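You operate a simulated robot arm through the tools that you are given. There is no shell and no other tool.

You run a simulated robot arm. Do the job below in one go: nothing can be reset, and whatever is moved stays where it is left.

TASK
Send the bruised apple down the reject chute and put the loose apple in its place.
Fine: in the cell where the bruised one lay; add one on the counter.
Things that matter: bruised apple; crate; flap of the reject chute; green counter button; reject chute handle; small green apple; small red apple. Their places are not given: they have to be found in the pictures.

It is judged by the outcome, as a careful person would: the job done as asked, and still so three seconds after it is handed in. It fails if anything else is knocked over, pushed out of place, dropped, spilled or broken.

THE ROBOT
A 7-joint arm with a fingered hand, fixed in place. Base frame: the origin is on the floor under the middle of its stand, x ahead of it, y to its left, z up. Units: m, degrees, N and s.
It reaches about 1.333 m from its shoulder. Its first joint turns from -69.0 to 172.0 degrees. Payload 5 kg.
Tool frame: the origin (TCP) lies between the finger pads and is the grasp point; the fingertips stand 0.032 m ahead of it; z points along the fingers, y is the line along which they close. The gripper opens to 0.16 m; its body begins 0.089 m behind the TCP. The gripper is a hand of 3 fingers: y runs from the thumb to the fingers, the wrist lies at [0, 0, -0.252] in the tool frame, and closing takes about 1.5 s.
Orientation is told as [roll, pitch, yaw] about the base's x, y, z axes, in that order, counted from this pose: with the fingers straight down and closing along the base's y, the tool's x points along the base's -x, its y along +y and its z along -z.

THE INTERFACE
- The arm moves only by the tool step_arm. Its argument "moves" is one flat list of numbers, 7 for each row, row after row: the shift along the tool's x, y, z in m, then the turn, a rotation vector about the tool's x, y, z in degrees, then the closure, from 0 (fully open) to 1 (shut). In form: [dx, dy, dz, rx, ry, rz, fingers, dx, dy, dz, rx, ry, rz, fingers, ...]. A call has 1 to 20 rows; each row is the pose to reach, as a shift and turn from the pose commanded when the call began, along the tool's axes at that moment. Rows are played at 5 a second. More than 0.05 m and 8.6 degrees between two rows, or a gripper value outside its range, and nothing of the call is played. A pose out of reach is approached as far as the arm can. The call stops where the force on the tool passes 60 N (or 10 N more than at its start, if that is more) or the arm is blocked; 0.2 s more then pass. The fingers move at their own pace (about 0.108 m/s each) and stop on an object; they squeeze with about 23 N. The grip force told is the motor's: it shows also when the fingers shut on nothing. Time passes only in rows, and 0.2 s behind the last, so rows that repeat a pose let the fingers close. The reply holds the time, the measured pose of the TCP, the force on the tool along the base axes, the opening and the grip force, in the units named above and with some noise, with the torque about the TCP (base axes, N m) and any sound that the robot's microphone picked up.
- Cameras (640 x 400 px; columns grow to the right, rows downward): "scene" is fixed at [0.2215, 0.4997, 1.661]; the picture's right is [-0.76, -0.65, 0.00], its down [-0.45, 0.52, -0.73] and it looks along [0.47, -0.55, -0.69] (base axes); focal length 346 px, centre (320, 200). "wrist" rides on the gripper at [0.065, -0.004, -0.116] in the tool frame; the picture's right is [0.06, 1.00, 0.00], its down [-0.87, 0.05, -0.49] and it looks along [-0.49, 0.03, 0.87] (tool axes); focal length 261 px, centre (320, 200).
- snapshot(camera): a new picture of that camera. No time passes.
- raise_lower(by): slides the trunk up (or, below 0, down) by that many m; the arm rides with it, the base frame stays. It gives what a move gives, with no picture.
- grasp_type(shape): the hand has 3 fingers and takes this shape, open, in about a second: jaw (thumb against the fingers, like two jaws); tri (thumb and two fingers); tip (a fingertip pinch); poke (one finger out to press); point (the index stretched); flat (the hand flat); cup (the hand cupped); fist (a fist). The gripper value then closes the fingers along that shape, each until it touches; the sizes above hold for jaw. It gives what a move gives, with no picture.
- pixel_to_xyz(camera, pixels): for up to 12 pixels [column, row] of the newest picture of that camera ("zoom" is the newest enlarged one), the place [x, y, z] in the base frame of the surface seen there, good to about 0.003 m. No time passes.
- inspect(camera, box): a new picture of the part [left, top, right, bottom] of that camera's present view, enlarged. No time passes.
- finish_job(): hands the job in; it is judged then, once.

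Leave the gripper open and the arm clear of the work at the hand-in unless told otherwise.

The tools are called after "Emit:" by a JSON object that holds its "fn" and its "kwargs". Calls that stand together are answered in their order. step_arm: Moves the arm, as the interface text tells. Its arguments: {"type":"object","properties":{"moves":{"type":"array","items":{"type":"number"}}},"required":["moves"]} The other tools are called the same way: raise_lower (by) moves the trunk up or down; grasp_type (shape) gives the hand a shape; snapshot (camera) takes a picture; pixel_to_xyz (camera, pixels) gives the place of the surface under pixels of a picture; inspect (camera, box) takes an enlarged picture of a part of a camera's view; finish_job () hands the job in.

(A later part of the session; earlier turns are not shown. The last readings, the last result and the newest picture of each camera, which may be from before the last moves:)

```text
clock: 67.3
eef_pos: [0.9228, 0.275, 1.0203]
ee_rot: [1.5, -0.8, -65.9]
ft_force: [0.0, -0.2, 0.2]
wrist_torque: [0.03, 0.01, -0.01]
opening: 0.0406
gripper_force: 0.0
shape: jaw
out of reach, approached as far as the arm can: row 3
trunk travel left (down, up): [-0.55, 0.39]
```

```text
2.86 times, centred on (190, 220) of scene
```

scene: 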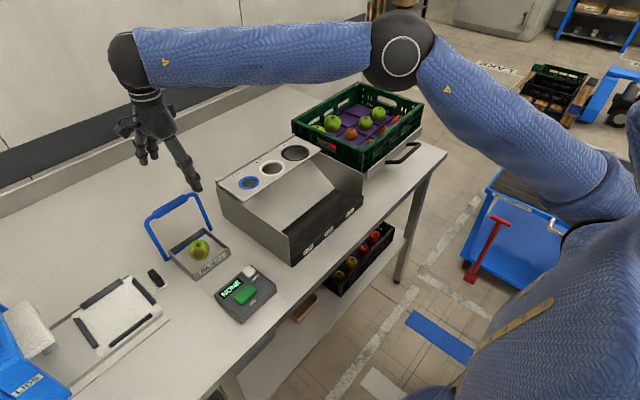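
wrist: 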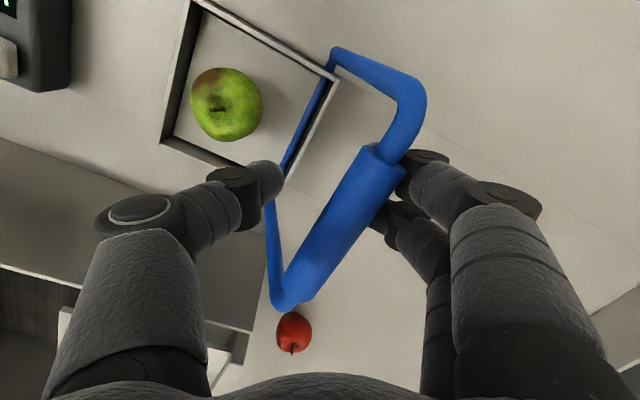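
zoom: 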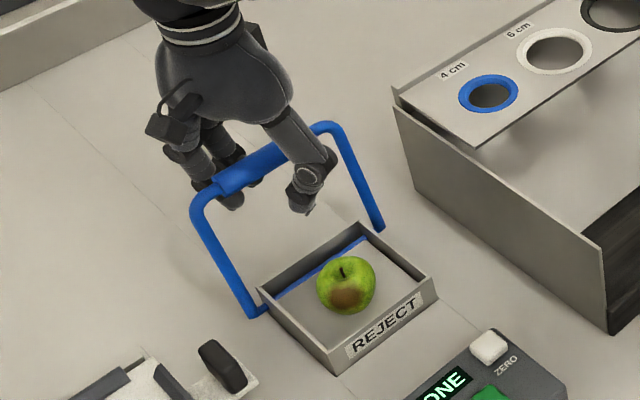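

The bar is caged (two fingers behind it, thumb in front), the bruised apple on the flap. Now I pull the bar toward the robot along its arc, first to about 30° of turn.

Emit:
{"fn": "step_arm", "kwargs": {"moves": [0.0057, -0.0128, -0.001, 0, 0, 0, 0.75, 0.0106, -0.0238, -0.0025, 0, 0, 0, 0.75, 0.0155, -0.0347, -0.0015, 0, 0, 0, 0.75, 0.0201, -0.0452, 0, 0, 0, 0, 0.75, 0.0248, -0.0557, 0.003, 0, 0, 0, 0.75, 0.0293, -0.0658, 0.006, 0, 0, 0, 0.75, 0.0338, -0.0759, 0.011, 0, 0, 0, 0.75]}}

Emit:
{"fn": "inspect", "kwargs": {"camera": "scene", "box": [120, 150, 260, 290]}}

Emit:
{"fn": "snapshot", "kwargs": {"camera": "wrist"}}

```text
clock: 68.9
eef_pos: [0.8434, 0.2766, 1.0072]
ee_rot: [1.4, -1.0, -66.0]
ft_force: [2.4, -0.1, 0.6]
wrist_torque: [-0.02, 0.04, -0.05]
opening: 0.0406
gripper_force: 0.1
shape: jaw
trunk travel left (down, up): [-0.55, 0.39]
```

```text
2.86 times, centred on (190, 220) of scene
```

zoom: 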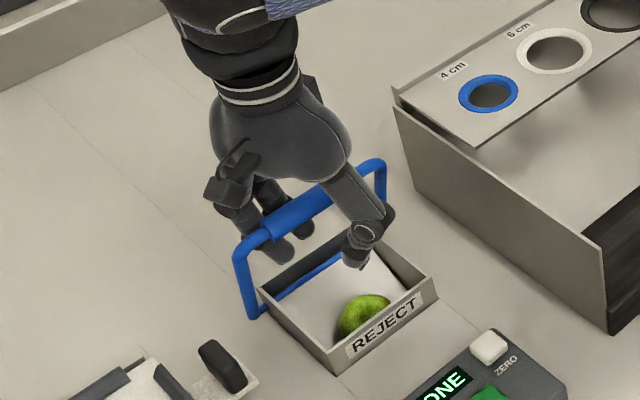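

```text
taken
```

wrist: 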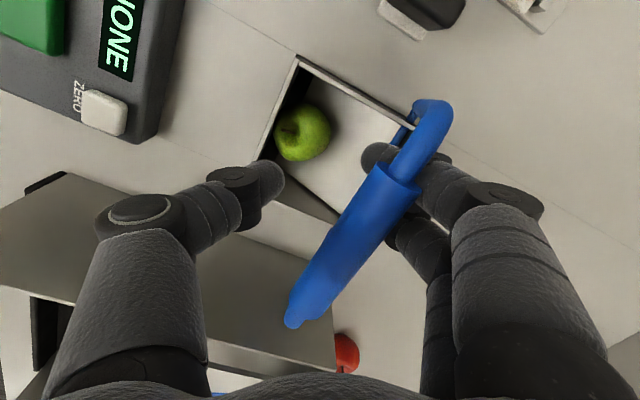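

The flap tips and the apple slid toward the front gap. I'll continue pulling to about 65° so it can drop through.

Emit:
{"fn": "step_arm", "kwargs": {"moves": [0.0045, -0.01, 0.005, 0, 0, 0, 0.75, 0.0085, -0.0192, 0.01, 0, 0, 0, 0.75, 0.0122, -0.0274, 0.017, 0, 0, 0, 0.75, 0.0159, -0.0356, 0.025, 0, 0, 0, 0.75, 0.0191, -0.043, 0.034, 0, 0, 0, 0.75, 0.022, -0.0494, 0.043, 0, 0, 0, 0.75, 0.0232, -0.0521, 0.045, 0, 0, 0, 0.75, 0.0232, -0.0521, 0.045, 0, 0, 0, 0.75]}}

Emit:
{"fn": "inspect", "kwargs": {"camera": "scene", "box": [120, 150, 260, 290]}}

Emit:
{"fn": "snapshot", "kwargs": {"camera": "wrist"}}

```text
clock: 70.7
eef_pos: [0.7884, 0.2758, 0.9606]
ee_rot: [1.4, -1.0, -66.0]
ft_force: [2.4, 0.3, 0.0]
wrist_torque: [-0.03, 0.09, -0.07]
opening: 0.041
gripper_force: 0.1
shape: jaw
trunk travel left (down, up): [-0.55, 0.39]
```

```text
2.86 times, centred on (190, 220) of scene
```

zoom: 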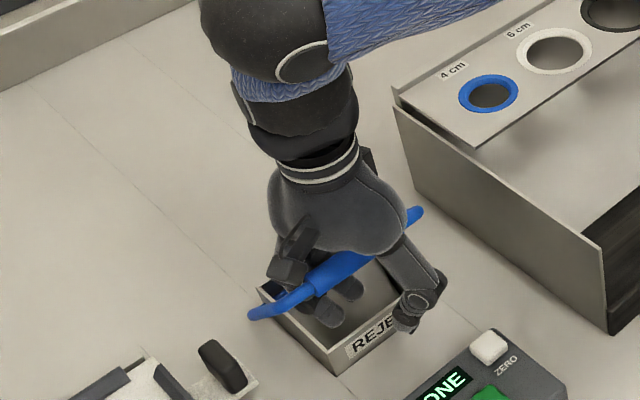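

```text
taken
```

wrist: 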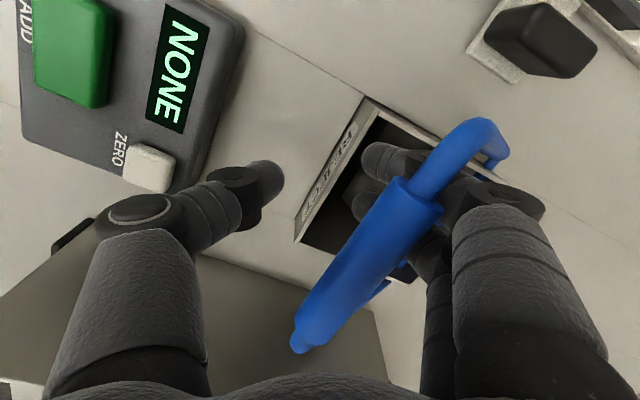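

The box looks dark and empty of the apple. I'll zoom in to verify.

Emit:
{"fn": "inspect", "kwargs": {"camera": "wrist", "box": [280, 90, 480, 260]}}

Emit:
{"fn": "inspect", "kwargs": {"camera": "scene", "box": [180, 240, 340, 400]}}

```text
2.35 times, centred on (380, 175) of wrist
```

zoom: 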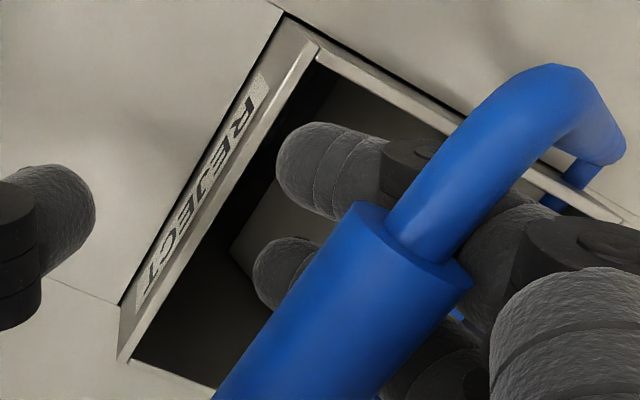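

```text
2.50 times, centred on (260, 320) of scene
```

zoom: 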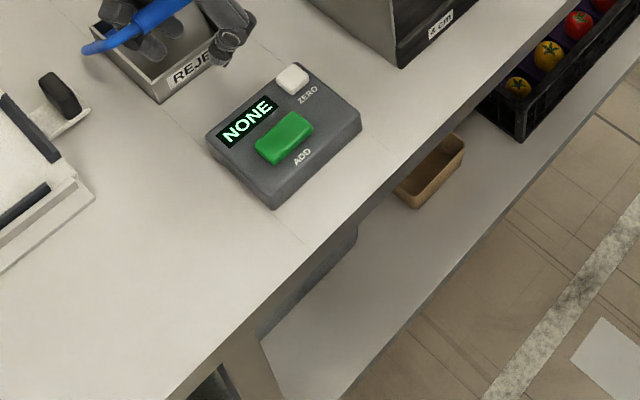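

The bruised apple has gone down the chute. I'll ease the bar back along the arc to its home position, then open the fingers.

Emit:
{"fn": "step_arm", "kwargs": {"moves": [-0.0012, 0.0027, -0.002, 0, 0, 0, 0.75, -0.0041, 0.0091, -0.011, 0, 0, 0, 0.75, -0.0073, 0.0165, -0.02, 0, 0, 0, 0.75, -0.011, 0.0247, -0.028, 0, 0, 0, 0.75, -0.0147, 0.0329, -0.035, 0, 0, 0, 0.75, -0.0187, 0.042, -0.041, 0, 0, 0, 0.75, -0.0232, 0.0521, -0.045, 0, 0, 0, 0.75, -0.0277, 0.0622, -0.05, 0, 0, 0, 0.75, -0.0322, 0.0722, -0.053, 0, 0, 0, 0.75, -0.0368, 0.0827, -0.056, 0, 0, 0, 0.75, -0.0415, 0.0932, -0.0575, 0, 0, 0, 0.75, -0.0464, 0.1042, -0.0585, 0, 0, 0, 0.75, -0.0513, 0.1152, -0.057, 0, 0, 0, 0.75, -0.057, 0.128, -0.056, 0, 0, 0, 0.75, -0.057, 0.128, -0.056, 0, 0, 0, 0.5, -0.057, 0.128, -0.056, 0, 0, 0, 0.1, -0.057, 0.128, -0.056, 0, 0, 0, 0]}}

Emit:
{"fn": "inspect", "kwargs": {"camera": "scene", "box": [120, 150, 260, 290]}}

Emit:
{"fn": "snapshot", "kwargs": {"camera": "wrist"}}

```text
clock: 74.3
eef_pos: [0.9163, 0.2684, 1.0205]
ee_rot: [1.5, -0.9, -66.0]
ft_force: [-0.3, 0.2, 0.4]
wrist_torque: [0.03, 0.02, -0.04]
opening: 0.1598
gripper_force: 0.0
shape: jaw
out of reach, approached as far as the arm can: row 14, 15, 16, 17
trunk travel left (down, up): [-0.55, 0.39]
```

```text
2.86 times, centred on (190, 220) of scene
```

zoom: 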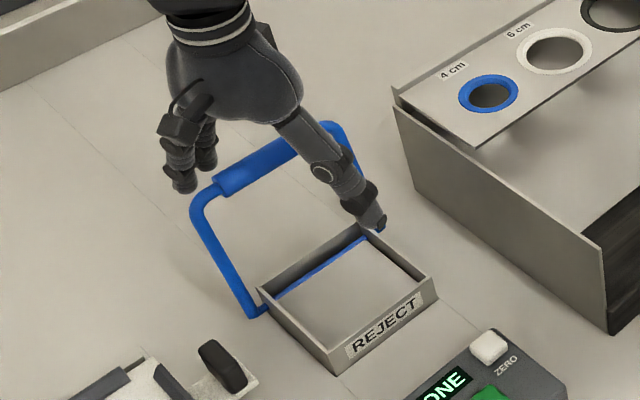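

```text
taken
```

wrist: 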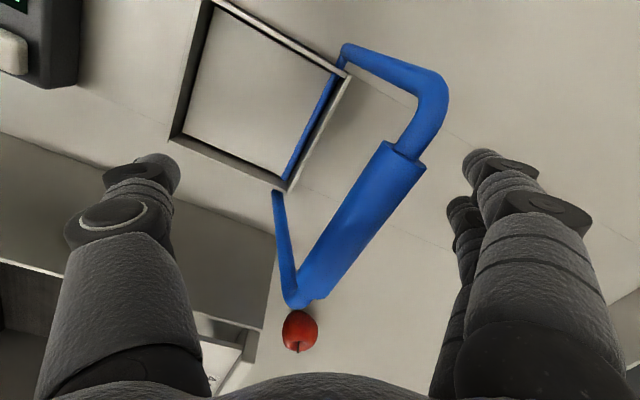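

Handle is home and flap closed and empty. Next: the loose red apple. I'll rise from the bar, then move to the right, turning toward yaw 0.

Emit:
{"fn": "step_arm", "kwargs": {"moves": [0, 0, -0.04, 0, 0, 0, 0, 0, 0, -0.08, 0, 0, 0, 0, 0, 0, -0.12, 0, 0, 0, 0, -0.024, -0.0144, -0.12, 0, 0, -7.4, 0, -0.048, -0.0287, -0.12, 0, 0, -14.8, 0, -0.0721, -0.0431, -0.12, 0, 0, -22.2, 0, -0.0961, -0.0574, -0.12, 0, 0, -29.6, 0, -0.1202, -0.0718, -0.12, 0, 0, -37, 0, -0.1442, -0.0861, -0.12, 0, 0, -44.4, 0, -0.1682, -0.1005, -0.12, 0, 0, -51.8, 0, -0.1923, -0.1148, -0.12, 0, 0, -59.2, 0, -0.2163, -0.1292, -0.12, 0, 0, -66, 0]}}

Emit:
{"fn": "snapshot", "kwargs": {"camera": "scene"}}

Emit:
{"fn": "snapshot", "kwargs": {"camera": "wrist"}}

```text
clock: 76.9
eef_pos: [0.8819, 0.0206, 1.1402]
ee_rot: [-0.3, -1.7, 0.2]
ft_force: [-0.4, -0.9, -0.1]
wrist_torque: [0.02, 0.01, -0.01]
opening: 0.1599
gripper_force: 0.2
shape: jaw
out of reach, approached as far as the arm can: row 1, 2, 3
trunk travel left (down, up): [-0.55, 0.39]
```

```text
taken
```

scene: 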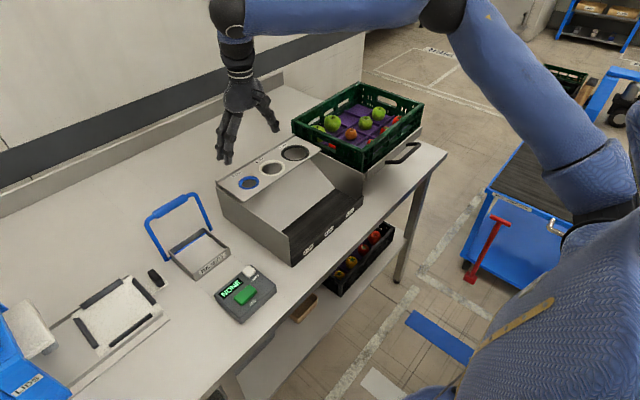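

```text
taken
```

wrist: 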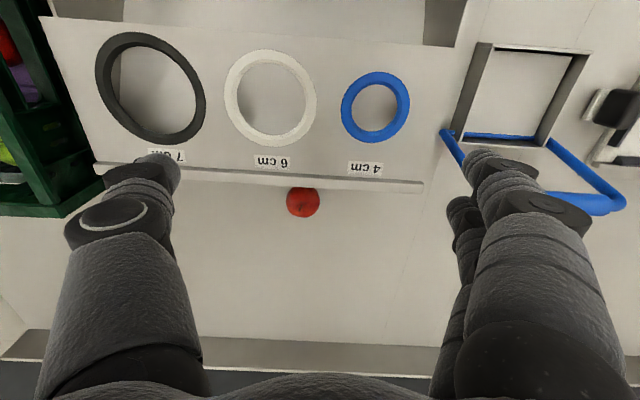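

Red apple at wrist (303,203), still in place. I'll level the hand and move out above it to about (1.026, 0.0, 1.10).

Emit:
{"fn": "step_arm", "kwargs": {"moves": [-0.035, -0.005, 0.005, -0.3, 1.7, 0, 0, -0.07, -0.01, 0.012, -0.3, 1.7, 0, 0, -0.105, -0.016, 0.02, -0.3, 1.7, 0, 0, -0.135, -0.0206, 0.028, -0.3, 1.7, 0, 0, -0.1446, -0.0206, 0.035, -0.3, 1.7, 0, 0, -0.1446, -0.0206, 0.035, -0.3, 1.7, 0, 0]}}

Emit:
{"fn": "snapshot", "kwargs": {"camera": "wrist"}}

```text
clock: 78.3
eef_pos: [1.0034, -0.008, 1.1149]
ee_rot: [0.0, -0.3, 0.1]
ft_force: [0.5, 0.7, 0.7]
wrist_torque: [-0.01, -0.01, 0.03]
opening: 0.1599
gripper_force: 0.1
shape: jaw
out of reach, approached as far as the arm can: row 4, 5, 6
trunk travel left (down, up): [-0.55, 0.39]
```

```text
taken
```

wrist: 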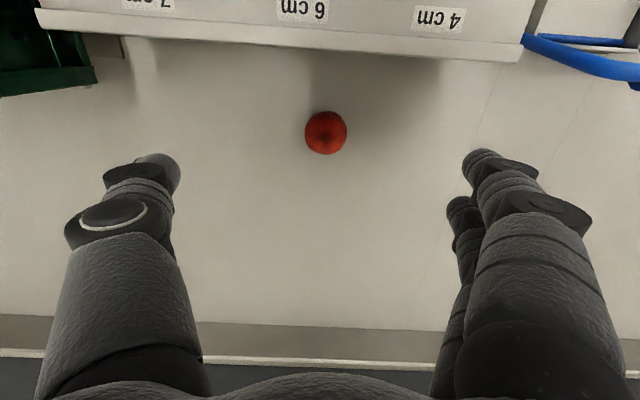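

The arm stopped about 2 cm short in x. Let me look at the arm's posture in the scene view.

Emit:
{"fn": "snapshot", "kwargs": {"camera": "scene"}}

Emit:
{"fn": "pixel_to_xyz", "kwargs": {"camera": "scene", "pixels": [[435, 8], [500, 60], [560, 150], [600, 190], [600, 230], [350, 12], [250, 15], [228, 60]]}}

```text
taken
```

scene: 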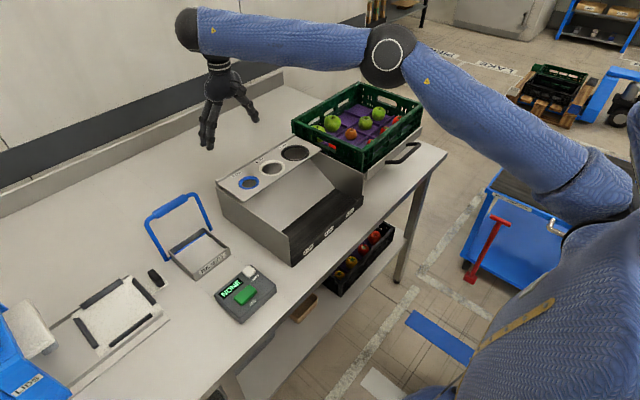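

```text
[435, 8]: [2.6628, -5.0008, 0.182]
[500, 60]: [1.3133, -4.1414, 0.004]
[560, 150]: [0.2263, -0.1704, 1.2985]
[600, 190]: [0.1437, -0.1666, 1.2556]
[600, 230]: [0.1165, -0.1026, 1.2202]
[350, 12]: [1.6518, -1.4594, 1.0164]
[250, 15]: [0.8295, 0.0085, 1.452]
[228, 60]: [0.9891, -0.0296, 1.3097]
```

Emit:
{"fn": "pixel_to_xyz", "kwargs": {"camera": "scene", "pixels": [[387, 55], [387, 80], [370, 60], [190, 30], [215, 45], [480, 110], [300, 45], [580, 200], [545, 180], [222, 65]]}}

```text
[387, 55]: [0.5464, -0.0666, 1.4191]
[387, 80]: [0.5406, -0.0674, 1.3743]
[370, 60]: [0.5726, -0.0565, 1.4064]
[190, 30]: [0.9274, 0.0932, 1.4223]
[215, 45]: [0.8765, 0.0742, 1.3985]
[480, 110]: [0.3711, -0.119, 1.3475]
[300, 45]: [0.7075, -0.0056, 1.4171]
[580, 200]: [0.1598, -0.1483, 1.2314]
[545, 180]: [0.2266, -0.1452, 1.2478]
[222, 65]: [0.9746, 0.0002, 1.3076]
```

The arm is nearly stretched at this height; lower down it reaches farther. I'll turn to yaw 40 while coming down to z≈1.055, then move out over the apple at (1.025, 0.000), pre-closing to about 0.08 m.

Emit:
{"fn": "step_arm", "kwargs": {"moves": [0, 0.002, 0.011, 0, 0, -8, 0, 0, 0.004, 0.022, 0, 0, -16, 0, 0, 0.006, 0.033, 0, 0, -24, 0, 0, 0.008, 0.044, 0, 0, -32, 0.1, -0.005, 0.008, 0.055, 0, 0, -40, 0.3, -0.012, 0.008, 0.06, 0, 0, -40, 0.5, -0.0216, 0.008, 0.06, 0, 0, -40, 0.5, -0.0216, 0.008, 0.06, 0, 0, -40, 0.5]}}

Emit:
{"fn": "snapshot", "kwargs": {"camera": "wrist"}}

Emit:
{"fn": "snapshot", "kwargs": {"camera": "scene"}}

```text
clock: 80.1
eef_pos: [1.0233, -0.0017, 1.0542]
ee_rot: [0.0, 0.0, 40.0]
ft_force: [0.6, 0.2, 0.3]
wrist_torque: [-0.03, -0.07, 0.01]
opening: 0.0806
gripper_force: 0.1
shape: jaw
trunk travel left (down, up): [-0.55, 0.39]
```

```text
taken
```

wrist: 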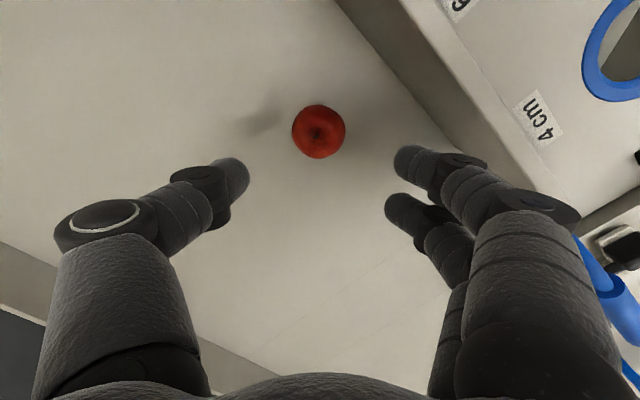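

```text
taken
```

scene: 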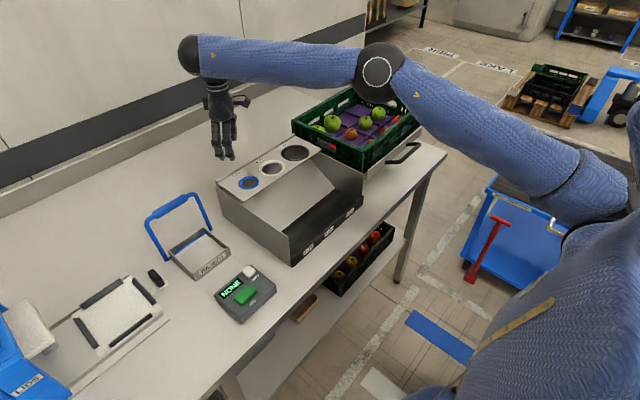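

Reached exactly: TCP (1.023,-0.002,1.054), yaw 40. The apple computes to (1.026, 0.001). I'll descend to z≈0.96 and check centring.

Emit:
{"fn": "step_arm", "kwargs": {"moves": [-0.0015, 0, 0.02, 0, 0, 0, 0.5, -0.003, 0, 0.04, 0, 0, 0, 0.5, -0.0035, 0, 0.06, 0, 0, 0, 0.5, -0.0035, 0, 0.08, 0, 0, 0, 0.5, -0.0035, 0, 0.094, 0, 0, 0, 0.5, -0.0035, 0, 0.094, 0, 0, 0, 0.5]}}

Emit:
{"fn": "snapshot", "kwargs": {"camera": "wrist"}}

Emit:
{"fn": "inspect", "kwargs": {"camera": "scene", "box": [160, 70, 300, 200]}}

```text
clock: 81.5
eef_pos: [1.027, 0.0024, 0.9609]
ee_rot: [0.1, 0.2, 40.0]
ft_force: [0.3, -0.7, 0.2]
wrist_torque: [0.01, 0.03, -0.01]
opening: 0.0807
gripper_force: 0.0
shape: jaw
trunk travel left (down, up): [-0.55, 0.39]
```

```text
taken
```

wrist: 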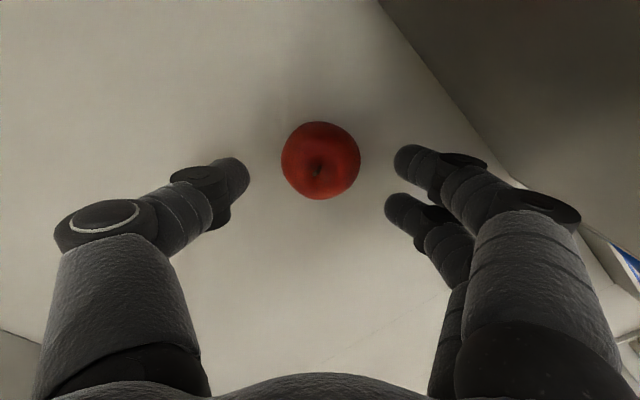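

```text
3.08 times, centred on (230, 135) of scene
```

zoom: 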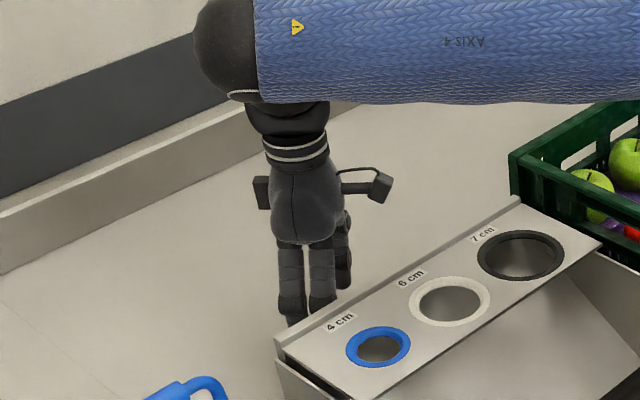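

The apple is centred between thumb and fingers. I'll descend to z≈0.926 (tips ~14 mm above the table), then close.

Emit:
{"fn": "step_arm", "kwargs": {"moves": [0, 0, 0.012, 0, 0, 0, 0.5, 0, 0, 0.024, 0, 0, 0, 0.5, 0, 0, 0.035, 0, 0, 0, 0.5, 0, 0, 0.035, 0, 0, 0, 0.5]}}

Emit:
{"fn": "snapshot", "kwargs": {"camera": "wrist"}}

```text
clock: 82.5
eef_pos: [1.0276, 0.0002, 0.9235]
ee_rot: [0.0, 0.0, 39.9]
ft_force: [0.7, 0.4, 0.0]
wrist_torque: [0.03, -0.01, 0.04]
opening: 0.0805
gripper_force: 0.0
shape: jaw
trunk travel left (down, up): [-0.55, 0.39]
```

```text
taken
```

wrist: 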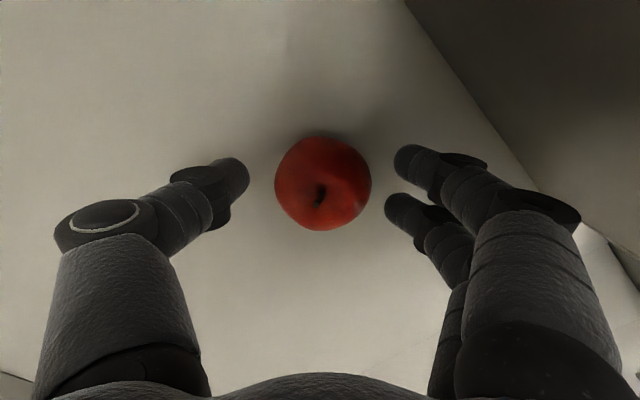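

Well centred. I'll raise 3 mm (so that tips later clear the crate dividers) and close.

Emit:
{"fn": "step_arm", "kwargs": {"moves": [0, 0, -0.003, 0, 0, 0, 0.55, 0, 0, -0.003, 0, 0, 0, 0.62, 0, 0, -0.003, 0, 0, 0, 0.68, 0, 0, -0.003, 0, 0, 0, 0.8, 0, 0, -0.003, 0, 0, 0, 1, 0, 0, -0.003, 0, 0, 0, 1, 0, 0, -0.003, 0, 0, 0, 1, 0, 0, -0.003, 0, 0, 0, 1]}}

Emit:
{"fn": "snapshot", "kwargs": {"camera": "wrist"}}

```text
clock: 84.3
eef_pos: [1.0272, 0.0006, 0.9256]
ee_rot: [0.1, 0.1, 40.1]
ft_force: [0.3, -0.1, 1.4]
wrist_torque: [-0.05, 0.02, 0.0]
opening: 0.043
gripper_force: 22.6
shape: jaw
trunk travel left (down, up): [-0.55, 0.39]
```

```text
taken
```

wrist: 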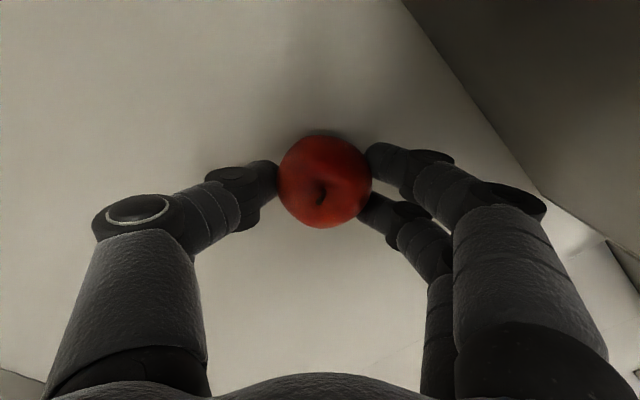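

Same firm grip (0.043 m, 22.6 N). I'll lift straight up to about z=1.06 first and check.

Emit:
{"fn": "step_arm", "kwargs": {"moves": [0, 0, -0.015, 0, 0, 0, 1, 0, 0, -0.035, 0, 0, 0, 1, 0, 0, -0.06, 0, 0, 0, 1, 0, 0, -0.09, 0, 0, 0, 1, 0, 0, -0.115, 0, 0, 0, 1, 0, 0, -0.13, 0, 0, 0, 1]}}

Emit:
{"fn": "snapshot", "kwargs": {"camera": "wrist"}}

Emit:
{"fn": "snapshot", "kwargs": {"camera": "scene"}}

```text
clock: 85.7
eef_pos: [1.0239, 0.0015, 1.0486]
ee_rot: [0.1, 0.1, 39.9]
ft_force: [0.6, 0.2, -0.9]
wrist_torque: [0.0, 0.01, 0.05]
opening: 0.043
gripper_force: 23.1
shape: jaw
out of reach, approached as far as the arm can: row 6
trunk travel left (down, up): [-0.55, 0.39]
```

```text
taken
```

wrist: 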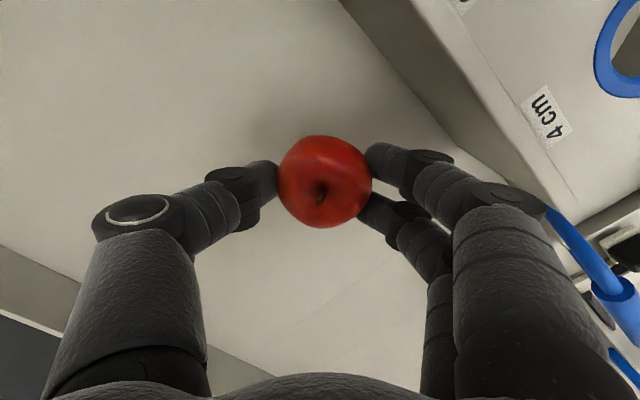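

```text
taken
```

scene: 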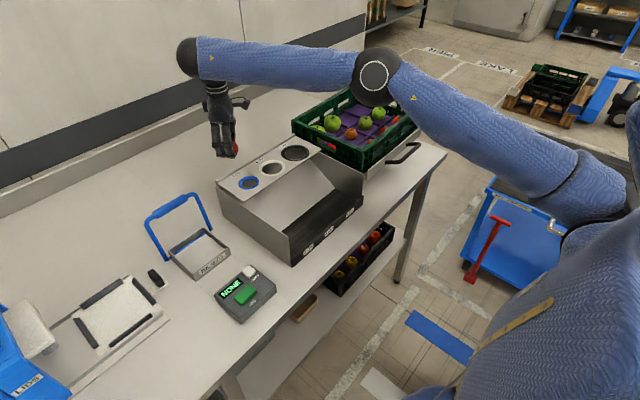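

The red apple is held. Now I'll carry it in and over the crate to (0.9155, -0.480) at z≈1.12, ending at yaw 36.

Emit:
{"fn": "step_arm", "kwargs": {"moves": [0.0359, 0.004, -0.02, 0, 0, 0, 1, 0.0711, 0.0009, -0.05, 0, 0, 0, 1, 0.1089, -0.0131, -0.065, 0, 0, 0, 1, 0.1385, -0.0405, -0.072, 0, 0, 0, 1, 0.1697, -0.073, -0.072, 0, 0, 0, 1, 0.2009, -0.1056, -0.072, 0, 0, 0, 1, 0.2329, -0.1374, -0.072, 0, 0, 0, 1, 0.2649, -0.1694, -0.072, 0, 0, 0, 1, 0.2969, -0.2013, -0.072, 0, 0, 1, 1, 0.3282, -0.2338, -0.072, 0, 0, 2, 1, 0.3601, -0.2657, -0.072, 0, 0, 3, 1, 0.3926, -0.2991, -0.072, 0, 0, 4, 1, 0.3926, -0.2991, -0.072, 0, 0, 4, 1]}}

Emit:
{"fn": "snapshot", "kwargs": {"camera": "wrist"}}

Emit:
{"fn": "snapshot", "kwargs": {"camera": "scene"}}

```text
clock: 88.5
eef_pos: [0.9157, -0.4804, 1.1226]
ee_rot: [-0.1, 0.1, 35.9]
ft_force: [-0.5, 0.2, -0.6]
wrist_torque: [-0.03, 0.02, -0.01]
opening: 0.0423
gripper_force: 23.1
shape: jaw
trunk travel left (down, up): [-0.55, 0.39]
```

```text
taken
```

wrist: 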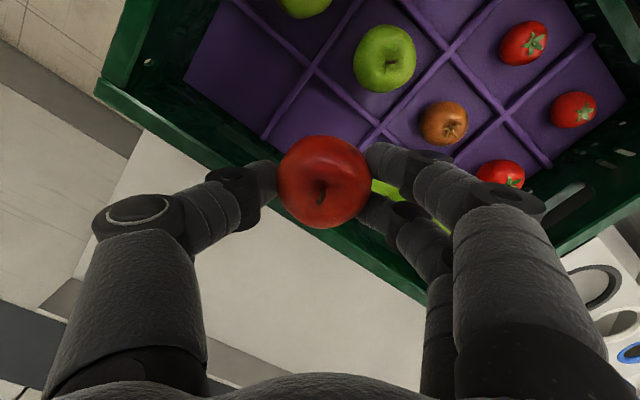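

```text
taken
```

scene: 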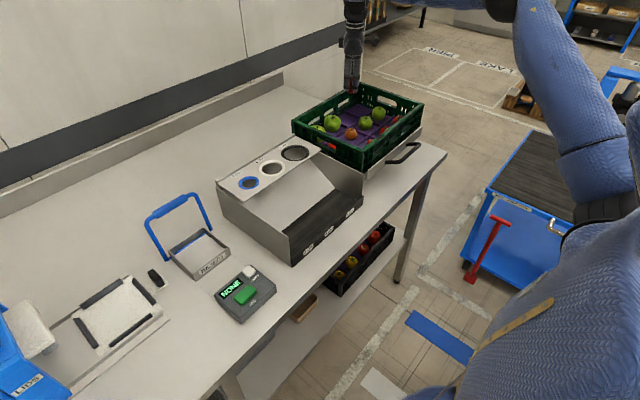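

Directly over the vacated cell. I'll lower to z≈1.03 with a 3 mm shift away from the back wall, then check.

Emit:
{"fn": "step_arm", "kwargs": {"moves": [0.001, 0.0015, 0.02, 0, 0, 0, 1, 0.0021, 0.0032, 0.04, 0, 0, 0, 1, 0.0021, 0.0032, 0.06, 0, 0, 0, 1, 0.0021, 0.0032, 0.078, 0, 0, 0, 1, 0.0021, 0.0032, 0.09, 0, 0, 0, 1, 0.0021, 0.0032, 0.09, 0, 0, 0, 1]}}

Emit:
{"fn": "snapshot", "kwargs": {"camera": "wrist"}}

Emit:
{"fn": "inspect", "kwargs": {"camera": "scene", "box": [310, 60, 390, 130]}}

```text
clock: 89.9
eef_pos: [0.9093, -0.479, 1.0304]
ee_rot: [-0.1, 0.2, 36.0]
ft_force: [-0.3, -0.9, -0.8]
wrist_torque: [0.01, -0.02, 0.01]
opening: 0.0426
gripper_force: 23.0
shape: jaw
trunk travel left (down, up): [-0.55, 0.39]
```

```text
taken
```

wrist: 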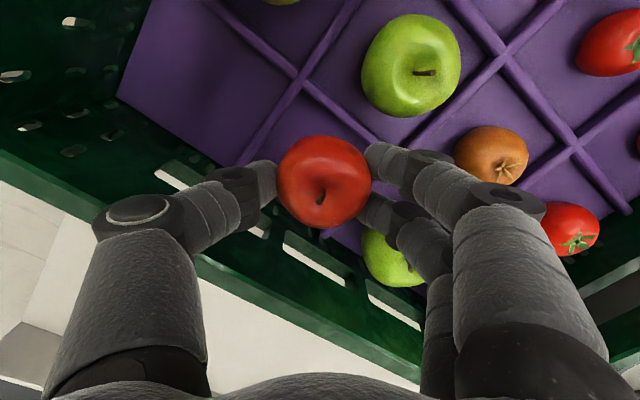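

```text
5.71 times, centred on (350, 95) of scene
```

zoom: 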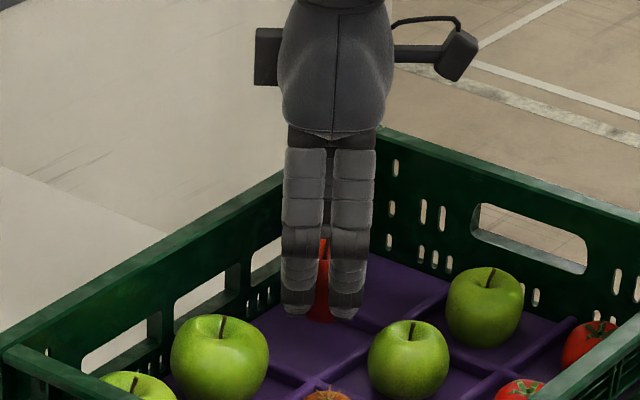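

TCP reads x=0.909, so I'll shift 4 mm back toward the cell's middle while lowering to z≈1.004.

Emit:
{"fn": "step_arm", "kwargs": {"moves": [-0.0016, -0.0012, 0.008, 0, 0, 0, 1, -0.0032, -0.0024, 0.016, 0, 0, 0, 1, -0.0032, -0.0024, 0.022, 0, 0, 0, 1, -0.0032, -0.0024, 0.026, 0, 0, 0, 1, -0.0032, -0.0024, 0.026, 0, 0, 0, 1]}}

Emit:
{"fn": "snapshot", "kwargs": {"camera": "wrist"}}

Emit:
{"fn": "inspect", "kwargs": {"camera": "scene", "box": [310, 60, 390, 130]}}

```text
clock: 91.1
eef_pos: [0.9147, -0.4785, 1.0034]
ee_rot: [-0.1, 0.0, 36.0]
ft_force: [-1.0, 0.2, -0.7]
wrist_torque: [0.02, -0.01, 0.01]
opening: 0.0425
gripper_force: 23.2
shape: jaw
trunk travel left (down, up): [-0.55, 0.39]
```

```text
taken
```

wrist: 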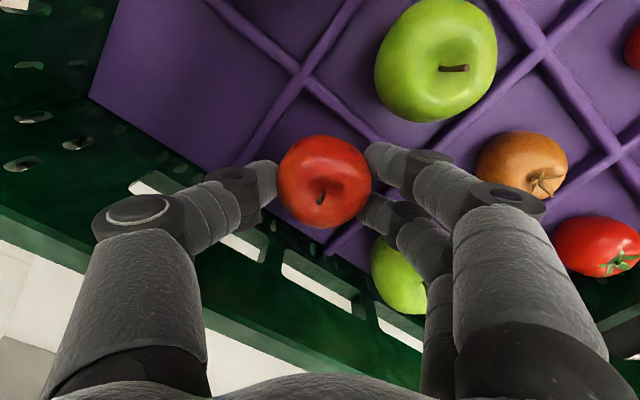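

```text
5.71 times, centred on (350, 95) of scene
```

zoom: 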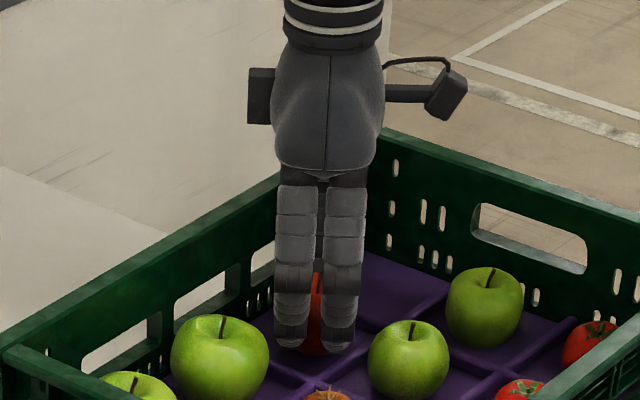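

No floor contact yet (only weight). I'll go down 2 mm more, then open slowly to about 0.062 m.

Emit:
{"fn": "step_arm", "kwargs": {"moves": [0.0008, 0.0006, 0.001, 0, 0, 0, 1, 0.0008, 0.0006, 0.002, 0, 0, 0, 1, 0.0008, 0.0006, 0.002, 0, 0, 0, 0.74, 0.0008, 0.0006, 0.002, 0, 0, 0, 0.7, 0.0008, 0.0006, 0.002, 0, 0, 0, 0.66, 0.0008, 0.0006, 0.002, 0, 0, 0, 0.63, 0.0008, 0.0006, 0.002, 0, 0, 0, 0.61, 0.0008, 0.0006, 0.002, 0, 0, 0, 0.61]}}

Emit:
{"fn": "snapshot", "kwargs": {"camera": "wrist"}}

Emit:
{"fn": "inspect", "kwargs": {"camera": "scene", "box": [310, 60, 390, 130]}}

```text
clock: 92.9
eef_pos: [0.9136, -0.4795, 1.0023]
ee_rot: [0.0, 0.2, 36.0]
ft_force: [0.9, 0.0, 0.1]
wrist_torque: [-0.02, 0.01, 0.02]
opening: 0.062
gripper_force: 0.1
shape: jaw
trunk travel left (down, up): [-0.55, 0.39]
```

```text
taken
```

wrist: 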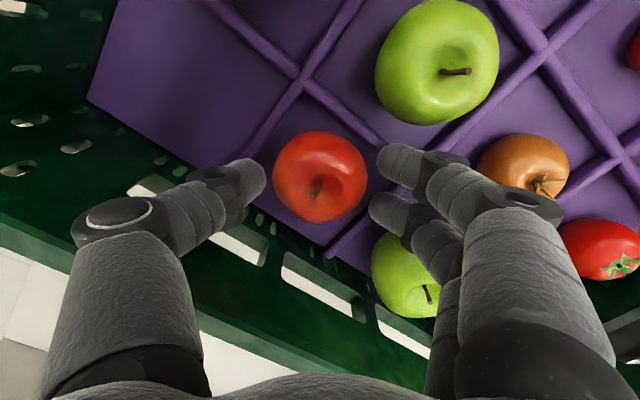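

```text
5.71 times, centred on (350, 95) of scene
```

zoom: 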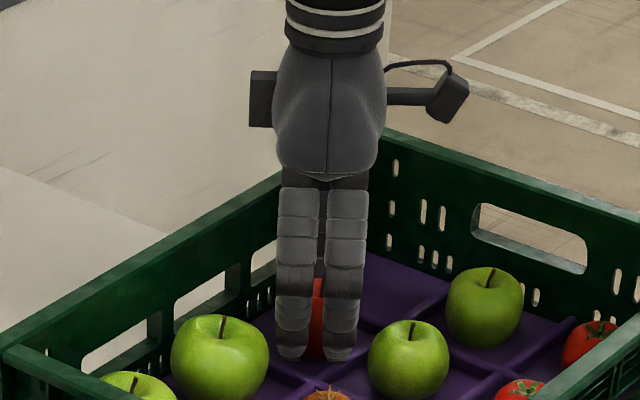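

The red apple rests in the cell, free of the fingers, and no neighbours moved. I'll rise straight up slowly, keeping the fingers as they are until clear.

Emit:
{"fn": "step_arm", "kwargs": {"moves": [0, 0, -0.01, 0, 0, 0, 0.61, 0, 0, -0.022, 0, 0, 0, 0.61, 0, 0, -0.04, 0, 0, 0, 0.61, 0, 0, -0.065, 0, 0, 0, 0.61, 0, 0, -0.09, 0, 0, 0, 0.61, 0, 0, -0.115, 0, 0, 0, 0.61]}}

Emit:
{"fn": "snapshot", "kwargs": {"camera": "wrist"}}

Emit:
{"fn": "inspect", "kwargs": {"camera": "scene", "box": [285, 75, 435, 180]}}

```text
clock: 94.3
eef_pos: [0.9135, -0.4768, 1.1189]
ee_rot: [0.0, 0.1, 35.9]
ft_force: [0.0, 1.0, 0.0]
wrist_torque: [0.0, 0.01, -0.03]
opening: 0.0618
gripper_force: 0.1
shape: jaw
trunk travel left (down, up): [-0.55, 0.39]
```

```text
taken
```

wrist: 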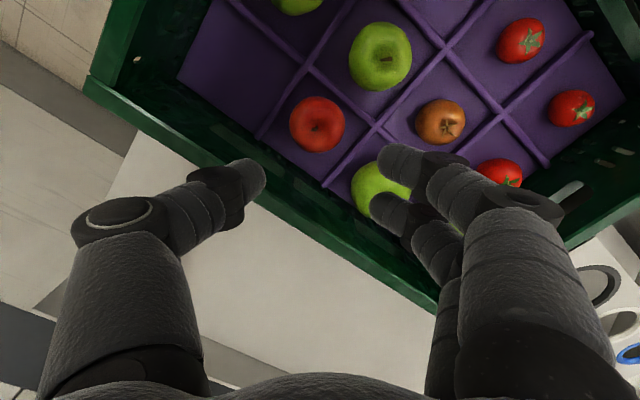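

```text
3.81 times, centred on (360, 128) of scene
```

zoom: 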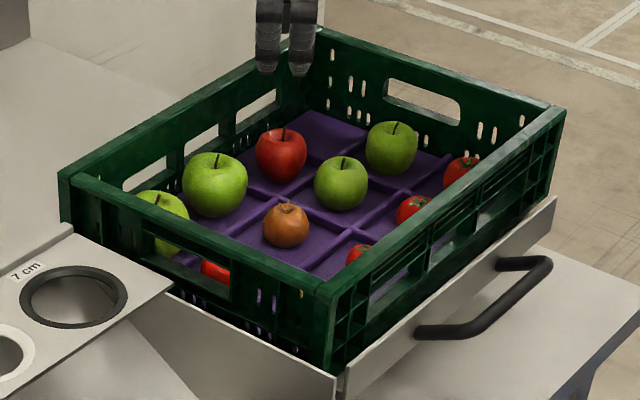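

The red apple sits squarely in the right cell and everything else is in place. Next I'll travel to above the counter, opening the hand and turning to yaw 0.

Emit:
{"fn": "step_arm", "kwargs": {"moves": [-0.0105, 0.0391, -0.0022, 0, 0, 2, 0.61, -0.0211, 0.0781, -0.0044, 0, 0, 4, 0.61, -0.0316, 0.1172, -0.0067, 0, 0, 6, 0.61, -0.0421, 0.1562, -0.0089, 0, 0, 8, 0.61, -0.0526, 0.1953, -0.0111, 0, 0, 10, 0.61, -0.0632, 0.2343, -0.0133, 0, 0, 12, 0.61, -0.0737, 0.2734, -0.0156, 0, 0, 14, 0.61, -0.0842, 0.3124, -0.0178, 0, 0, 16, 0.61, -0.0948, 0.3515, -0.02, 0, 0, 18, 0.4, -0.1053, 0.3906, -0.0222, 0, 0, 20, 0.2, -0.1158, 0.4296, -0.0244, 0, 0, 22, 0, -0.1263, 0.4687, -0.0267, 0, 0, 24, 0, -0.1369, 0.5077, -0.0289, 0, 0, 26, 0, -0.1474, 0.5468, -0.0311, 0, 0, 28, 0, -0.1579, 0.5858, -0.0333, 0, 0, 30, 0, -0.1684, 0.6249, -0.0356, 0, 0, 32, 0, -0.179, 0.6639, -0.0378, 0, 0, 34, 0, -0.1895, 0.703, -0.04, 0, 0, 36, 0]}}

Emit:
{"fn": "grasp_type", "kwargs": {"shape": "poke"}}

Emit:
{"fn": "snapshot", "kwargs": {"camera": "wrist"}}

Emit:
{"fn": "snapshot", "kwargs": {"camera": "scene"}}

```text
clock: 98.1
eef_pos: [0.6549, 0.2027, 1.1585]
ee_rot: [-0.1, 0.0, -0.2]
ft_force: [-0.4, 0.9, -1.2]
wrist_torque: [-0.04, -0.04, 0.01]
opening: 0.1597
gripper_force: 0.0
shape: jaw
trunk travel left (down, up): [-0.55, 0.39]
```

```text
clock: 99.0
eef_pos: [0.6563, 0.1995, 1.1569]
ee_rot: [0.0, 0.1, 0.0]
ft_force: [0.7, 0.3, 0.3]
wrist_torque: [-0.03, 0.02, 0.01]
opening: 0.0001
gripper_force: 0.0
shape: poke
trunk travel left (down, up): [-0.55, 0.39]
```

```text
taken
```

wrist: 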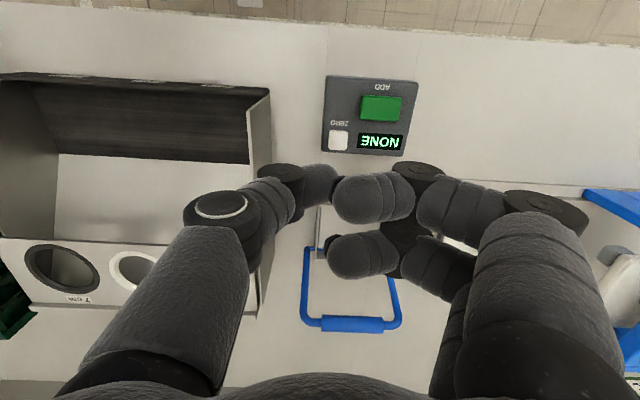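

```text
taken
```

scene: 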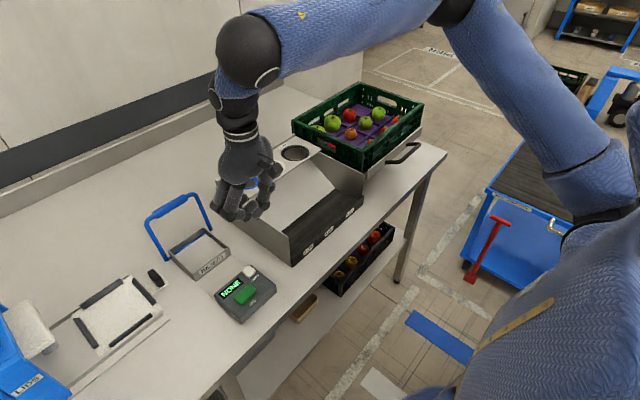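

I'll zoom in to see the shape of the hand in "poke" and find the lowest point.

Emit:
{"fn": "inspect", "kwargs": {"camera": "scene", "box": [190, 110, 300, 240]}}

Emit:
{"fn": "inspect", "kwargs": {"camera": "wrist", "box": [250, 130, 450, 300]}}

Emit:
{"fn": "pixel_to_xyz", "kwargs": {"camera": "wrist", "pixels": [[345, 190], [345, 210], [335, 185], [332, 250], [340, 265], [320, 175], [380, 108], [338, 140], [365, 100], [400, 118], [400, 98], [375, 142]]}}

```text
3.08 times, centred on (245, 175) of scene
```

zoom: 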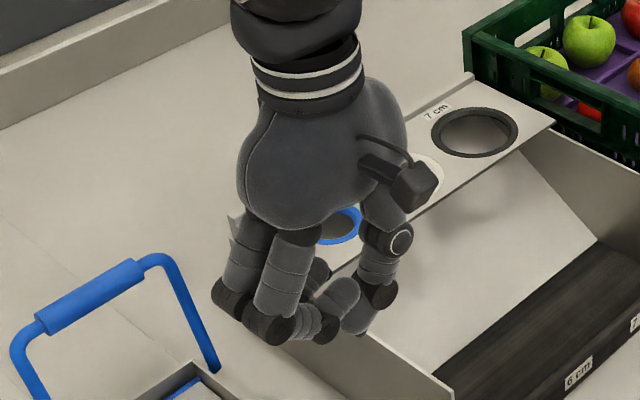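

```text
2.35 times, centred on (350, 215) of wrist
```

zoom: 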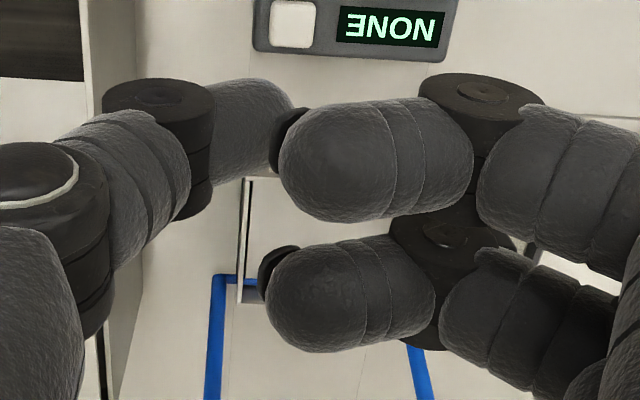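

```text
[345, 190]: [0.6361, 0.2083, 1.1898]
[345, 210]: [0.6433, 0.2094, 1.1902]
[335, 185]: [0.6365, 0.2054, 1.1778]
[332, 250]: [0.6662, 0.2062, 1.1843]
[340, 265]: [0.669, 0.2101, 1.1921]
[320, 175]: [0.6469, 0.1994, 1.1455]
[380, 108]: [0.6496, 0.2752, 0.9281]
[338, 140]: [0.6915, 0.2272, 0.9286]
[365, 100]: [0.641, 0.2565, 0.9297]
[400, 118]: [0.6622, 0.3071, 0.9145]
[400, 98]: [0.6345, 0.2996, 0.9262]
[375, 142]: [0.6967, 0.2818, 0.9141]
```

In this hand "poke" shows all digits curled with the thumb tip lowest. I'll try "point" (index stretched) for a clearer pressing tip.

Emit:
{"fn": "grasp_type", "kwargs": {"shape": "point"}}

Emit:
{"fn": "inspect", "kwargs": {"camera": "scene", "box": [190, 110, 300, 240]}}

Emit:
{"fn": "snapshot", "kwargs": {"camera": "wrist"}}

```text
clock: 99.9
eef_pos: [0.6555, 0.2, 1.1571]
ee_rot: [-0.1, 0.0, 0.0]
ft_force: [0.2, -0.2, -0.2]
wrist_torque: [0.0, 0.01, 0.01]
opening: 0.0002
gripper_force: 0.1
shape: point
trunk travel left (down, up): [-0.55, 0.39]
```

```text
3.08 times, centred on (245, 175) of scene
```

zoom: 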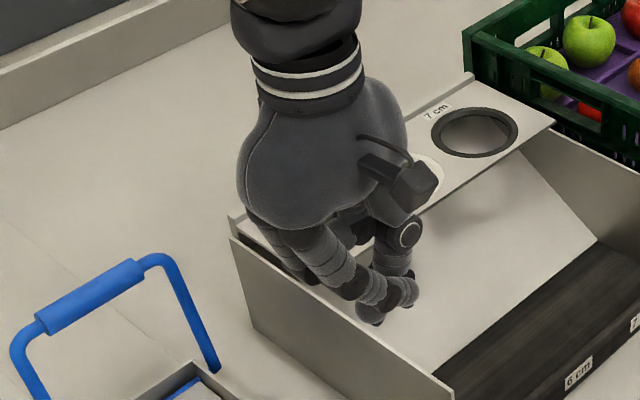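

```text
taken
```

wrist: 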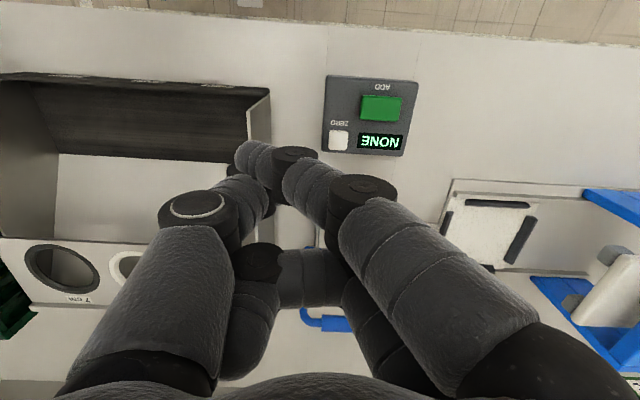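

Emit:
{"fn": "pixel_to_xyz", "kwargs": {"camera": "wrist", "pixels": [[243, 158], [250, 148], [260, 170], [290, 160], [305, 185], [360, 190], [240, 200], [190, 215], [260, 265], [270, 285]]}}

Emit:
{"fn": "inspect", "kwargs": {"camera": "scene", "box": [225, 160, 275, 230]}}

```text
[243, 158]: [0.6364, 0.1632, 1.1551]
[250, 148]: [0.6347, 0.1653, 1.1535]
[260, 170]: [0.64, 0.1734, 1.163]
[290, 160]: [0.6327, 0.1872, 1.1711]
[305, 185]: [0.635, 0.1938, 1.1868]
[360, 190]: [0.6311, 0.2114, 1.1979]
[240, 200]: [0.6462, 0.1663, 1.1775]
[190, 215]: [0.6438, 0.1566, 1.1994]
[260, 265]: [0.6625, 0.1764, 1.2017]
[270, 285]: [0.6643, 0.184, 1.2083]
```

```text
5.71 times, centred on (250, 195) of scene
```

zoom: 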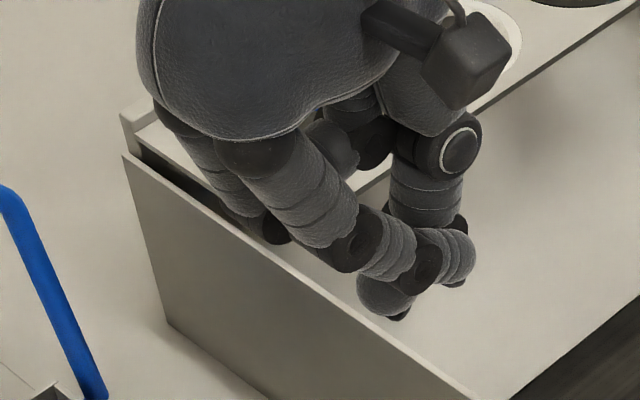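

The index looks caught across the thumb, perhaps still moving. I'll let a short time pass with the gripper value at 0 and look again.

Emit:
{"fn": "step_arm", "kwargs": {"moves": [0, 0, 0, 0, 0, 0, 0, 0, 0, 0, 0, 0, 0, 0, 0, 0, 0, 0, 0, 0, 0, 0, 0, 0, 0, 0, 0, 0]}}

Emit:
{"fn": "snapshot", "kwargs": {"camera": "wrist"}}

```text
clock: 100.9
eef_pos: [0.6557, 0.1998, 1.1563]
ee_rot: [-0.2, 0.0, 0.0]
ft_force: [-0.1, -0.4, -0.5]
wrist_torque: [-0.02, 0.0, 0.0]
opening: 0.0
gripper_force: 0.2
shape: point
trunk travel left (down, up): [-0.55, 0.39]
```

```text
taken
```

wrist: 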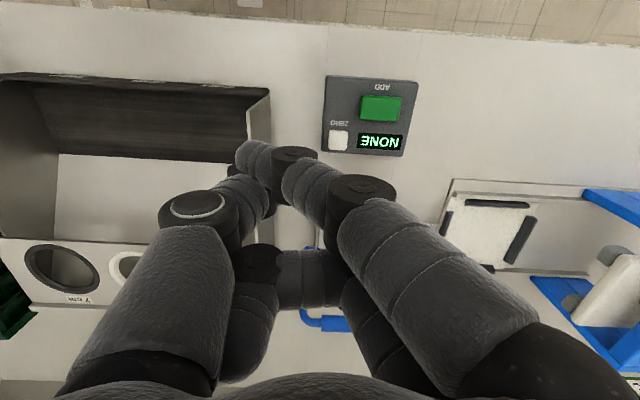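

"point" leaves the index slanted sideways. "poke" had a single lowest tip with the fingers ~3 cm higher; I'll go back to poke and measure it closely.

Emit:
{"fn": "grasp_type", "kwargs": {"shape": "poke"}}

Emit:
{"fn": "step_arm", "kwargs": {"moves": [0, 0, 0, 0, 0, 0, 0, 0, 0, 0, 0, 0, 0, 0]}}

Emit:
{"fn": "inspect", "kwargs": {"camera": "scene", "box": [215, 160, 275, 230]}}

Emit:
{"fn": "snapshot", "kwargs": {"camera": "wrist"}}

```text
clock: 101.8
eef_pos: [0.6546, 0.1998, 1.1571]
ee_rot: [-0.1, 0.0, 0.1]
ft_force: [0.5, -0.5, 0.2]
wrist_torque: [0.0, 0.02, -0.01]
opening: 0.0001
gripper_force: 0.1
shape: poke
trunk travel left (down, up): [-0.55, 0.39]
```

```text
clock: 102.4
eef_pos: [0.6549, 0.2013, 1.1567]
ee_rot: [-0.1, 0.0, -0.1]
ft_force: [-0.7, 0.2, 0.0]
wrist_torque: [-0.02, 0.01, -0.02]
opening: 0.0
gripper_force: 0.0
shape: poke
trunk travel left (down, up): [-0.55, 0.39]
```

```text
5.71 times, centred on (245, 195) of scene
```

zoom: 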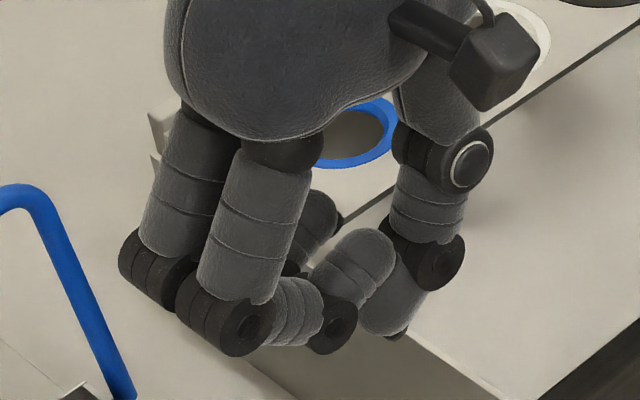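

```text
taken
```

wrist: 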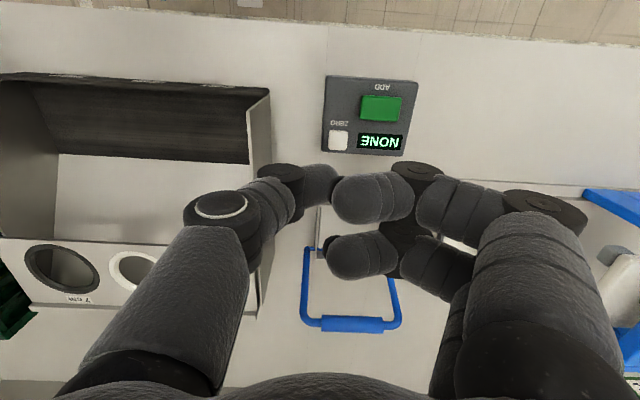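

Emit:
{"fn": "pixel_to_xyz", "kwargs": {"camera": "zoom", "pixels": [[235, 352], [245, 340], [330, 348], [335, 335], [390, 335], [395, 325], [375, 325], [290, 340], [150, 300], [435, 280], [380, 240], [320, 215]]}}

```text
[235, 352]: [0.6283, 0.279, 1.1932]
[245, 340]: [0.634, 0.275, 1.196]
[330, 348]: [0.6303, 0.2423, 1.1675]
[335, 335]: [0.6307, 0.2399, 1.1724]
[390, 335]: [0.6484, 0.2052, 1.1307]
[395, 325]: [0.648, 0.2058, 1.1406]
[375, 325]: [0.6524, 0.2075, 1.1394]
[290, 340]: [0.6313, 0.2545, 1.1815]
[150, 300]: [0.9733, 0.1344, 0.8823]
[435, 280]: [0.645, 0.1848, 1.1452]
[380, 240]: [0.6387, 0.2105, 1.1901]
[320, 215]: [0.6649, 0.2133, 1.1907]
```

In poke the thumb tip is lowest: about 0.006 in front, 0.004 left and 0.028 below the TCP; fingers are 3.5 cm higher. The green button's top centre is (0.648,0.278,0.928). I'll go above it, stopping with the tip ~2 cm over the button.

Emit:
{"fn": "step_arm", "kwargs": {"moves": [0, 0.025, 0, 0, 0, 0, 0, 0.001, 0.05, 0, 0, 0, 0, 0, 0.001, 0.0745, 0.02, 0, 0, 0, 0, 0.001, 0.0745, 0.06, 0, 0, 0, 0, 0.001, 0.0745, 0.1, 0, 0, 0, 0, 0.001, 0.0745, 0.14, 0, 0, 0, 0, 0.001, 0.0745, 0.165, 0, 0, 0, 0, 0.001, 0.0745, 0.18, 0, 0, 0, 0, 0.001, 0.0745, 0.18, 0, 0, 0, 0]}}

Emit:
{"fn": "inspect", "kwargs": {"camera": "scene", "box": [200, 220, 300, 330]}}

Emit:
{"fn": "snapshot", "kwargs": {"camera": "wrist"}}

```text
clock: 104.4
eef_pos: [0.6545, 0.2746, 0.9777]
ee_rot: [0.0, 0.0, -0.1]
ft_force: [-0.4, 0.2, 0.3]
wrist_torque: [0.0, 0.01, -0.01]
opening: 0.0002
gripper_force: 0.0
shape: poke
trunk travel left (down, up): [-0.55, 0.39]
```

```text
3.64 times, centred on (250, 275) of scene
```

zoom: 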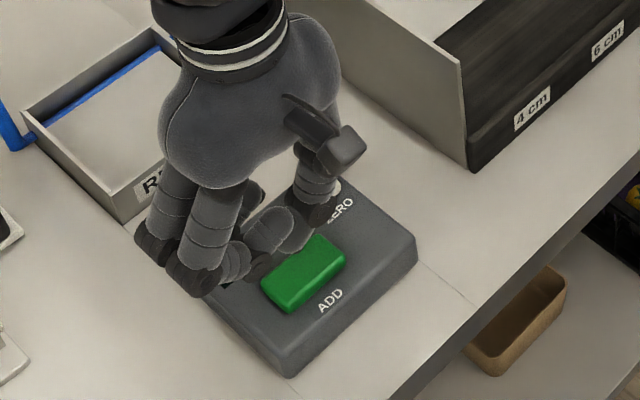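

```text
taken
```

wrist: 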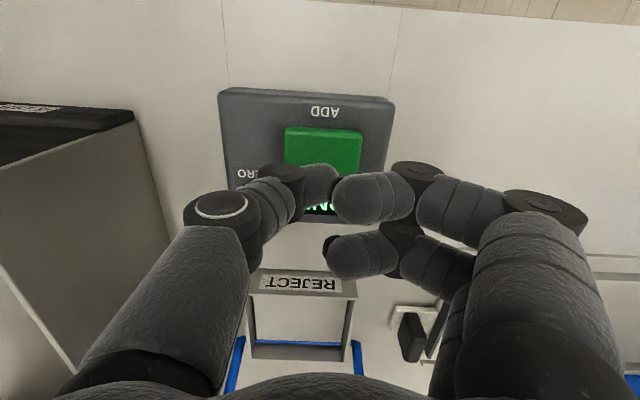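

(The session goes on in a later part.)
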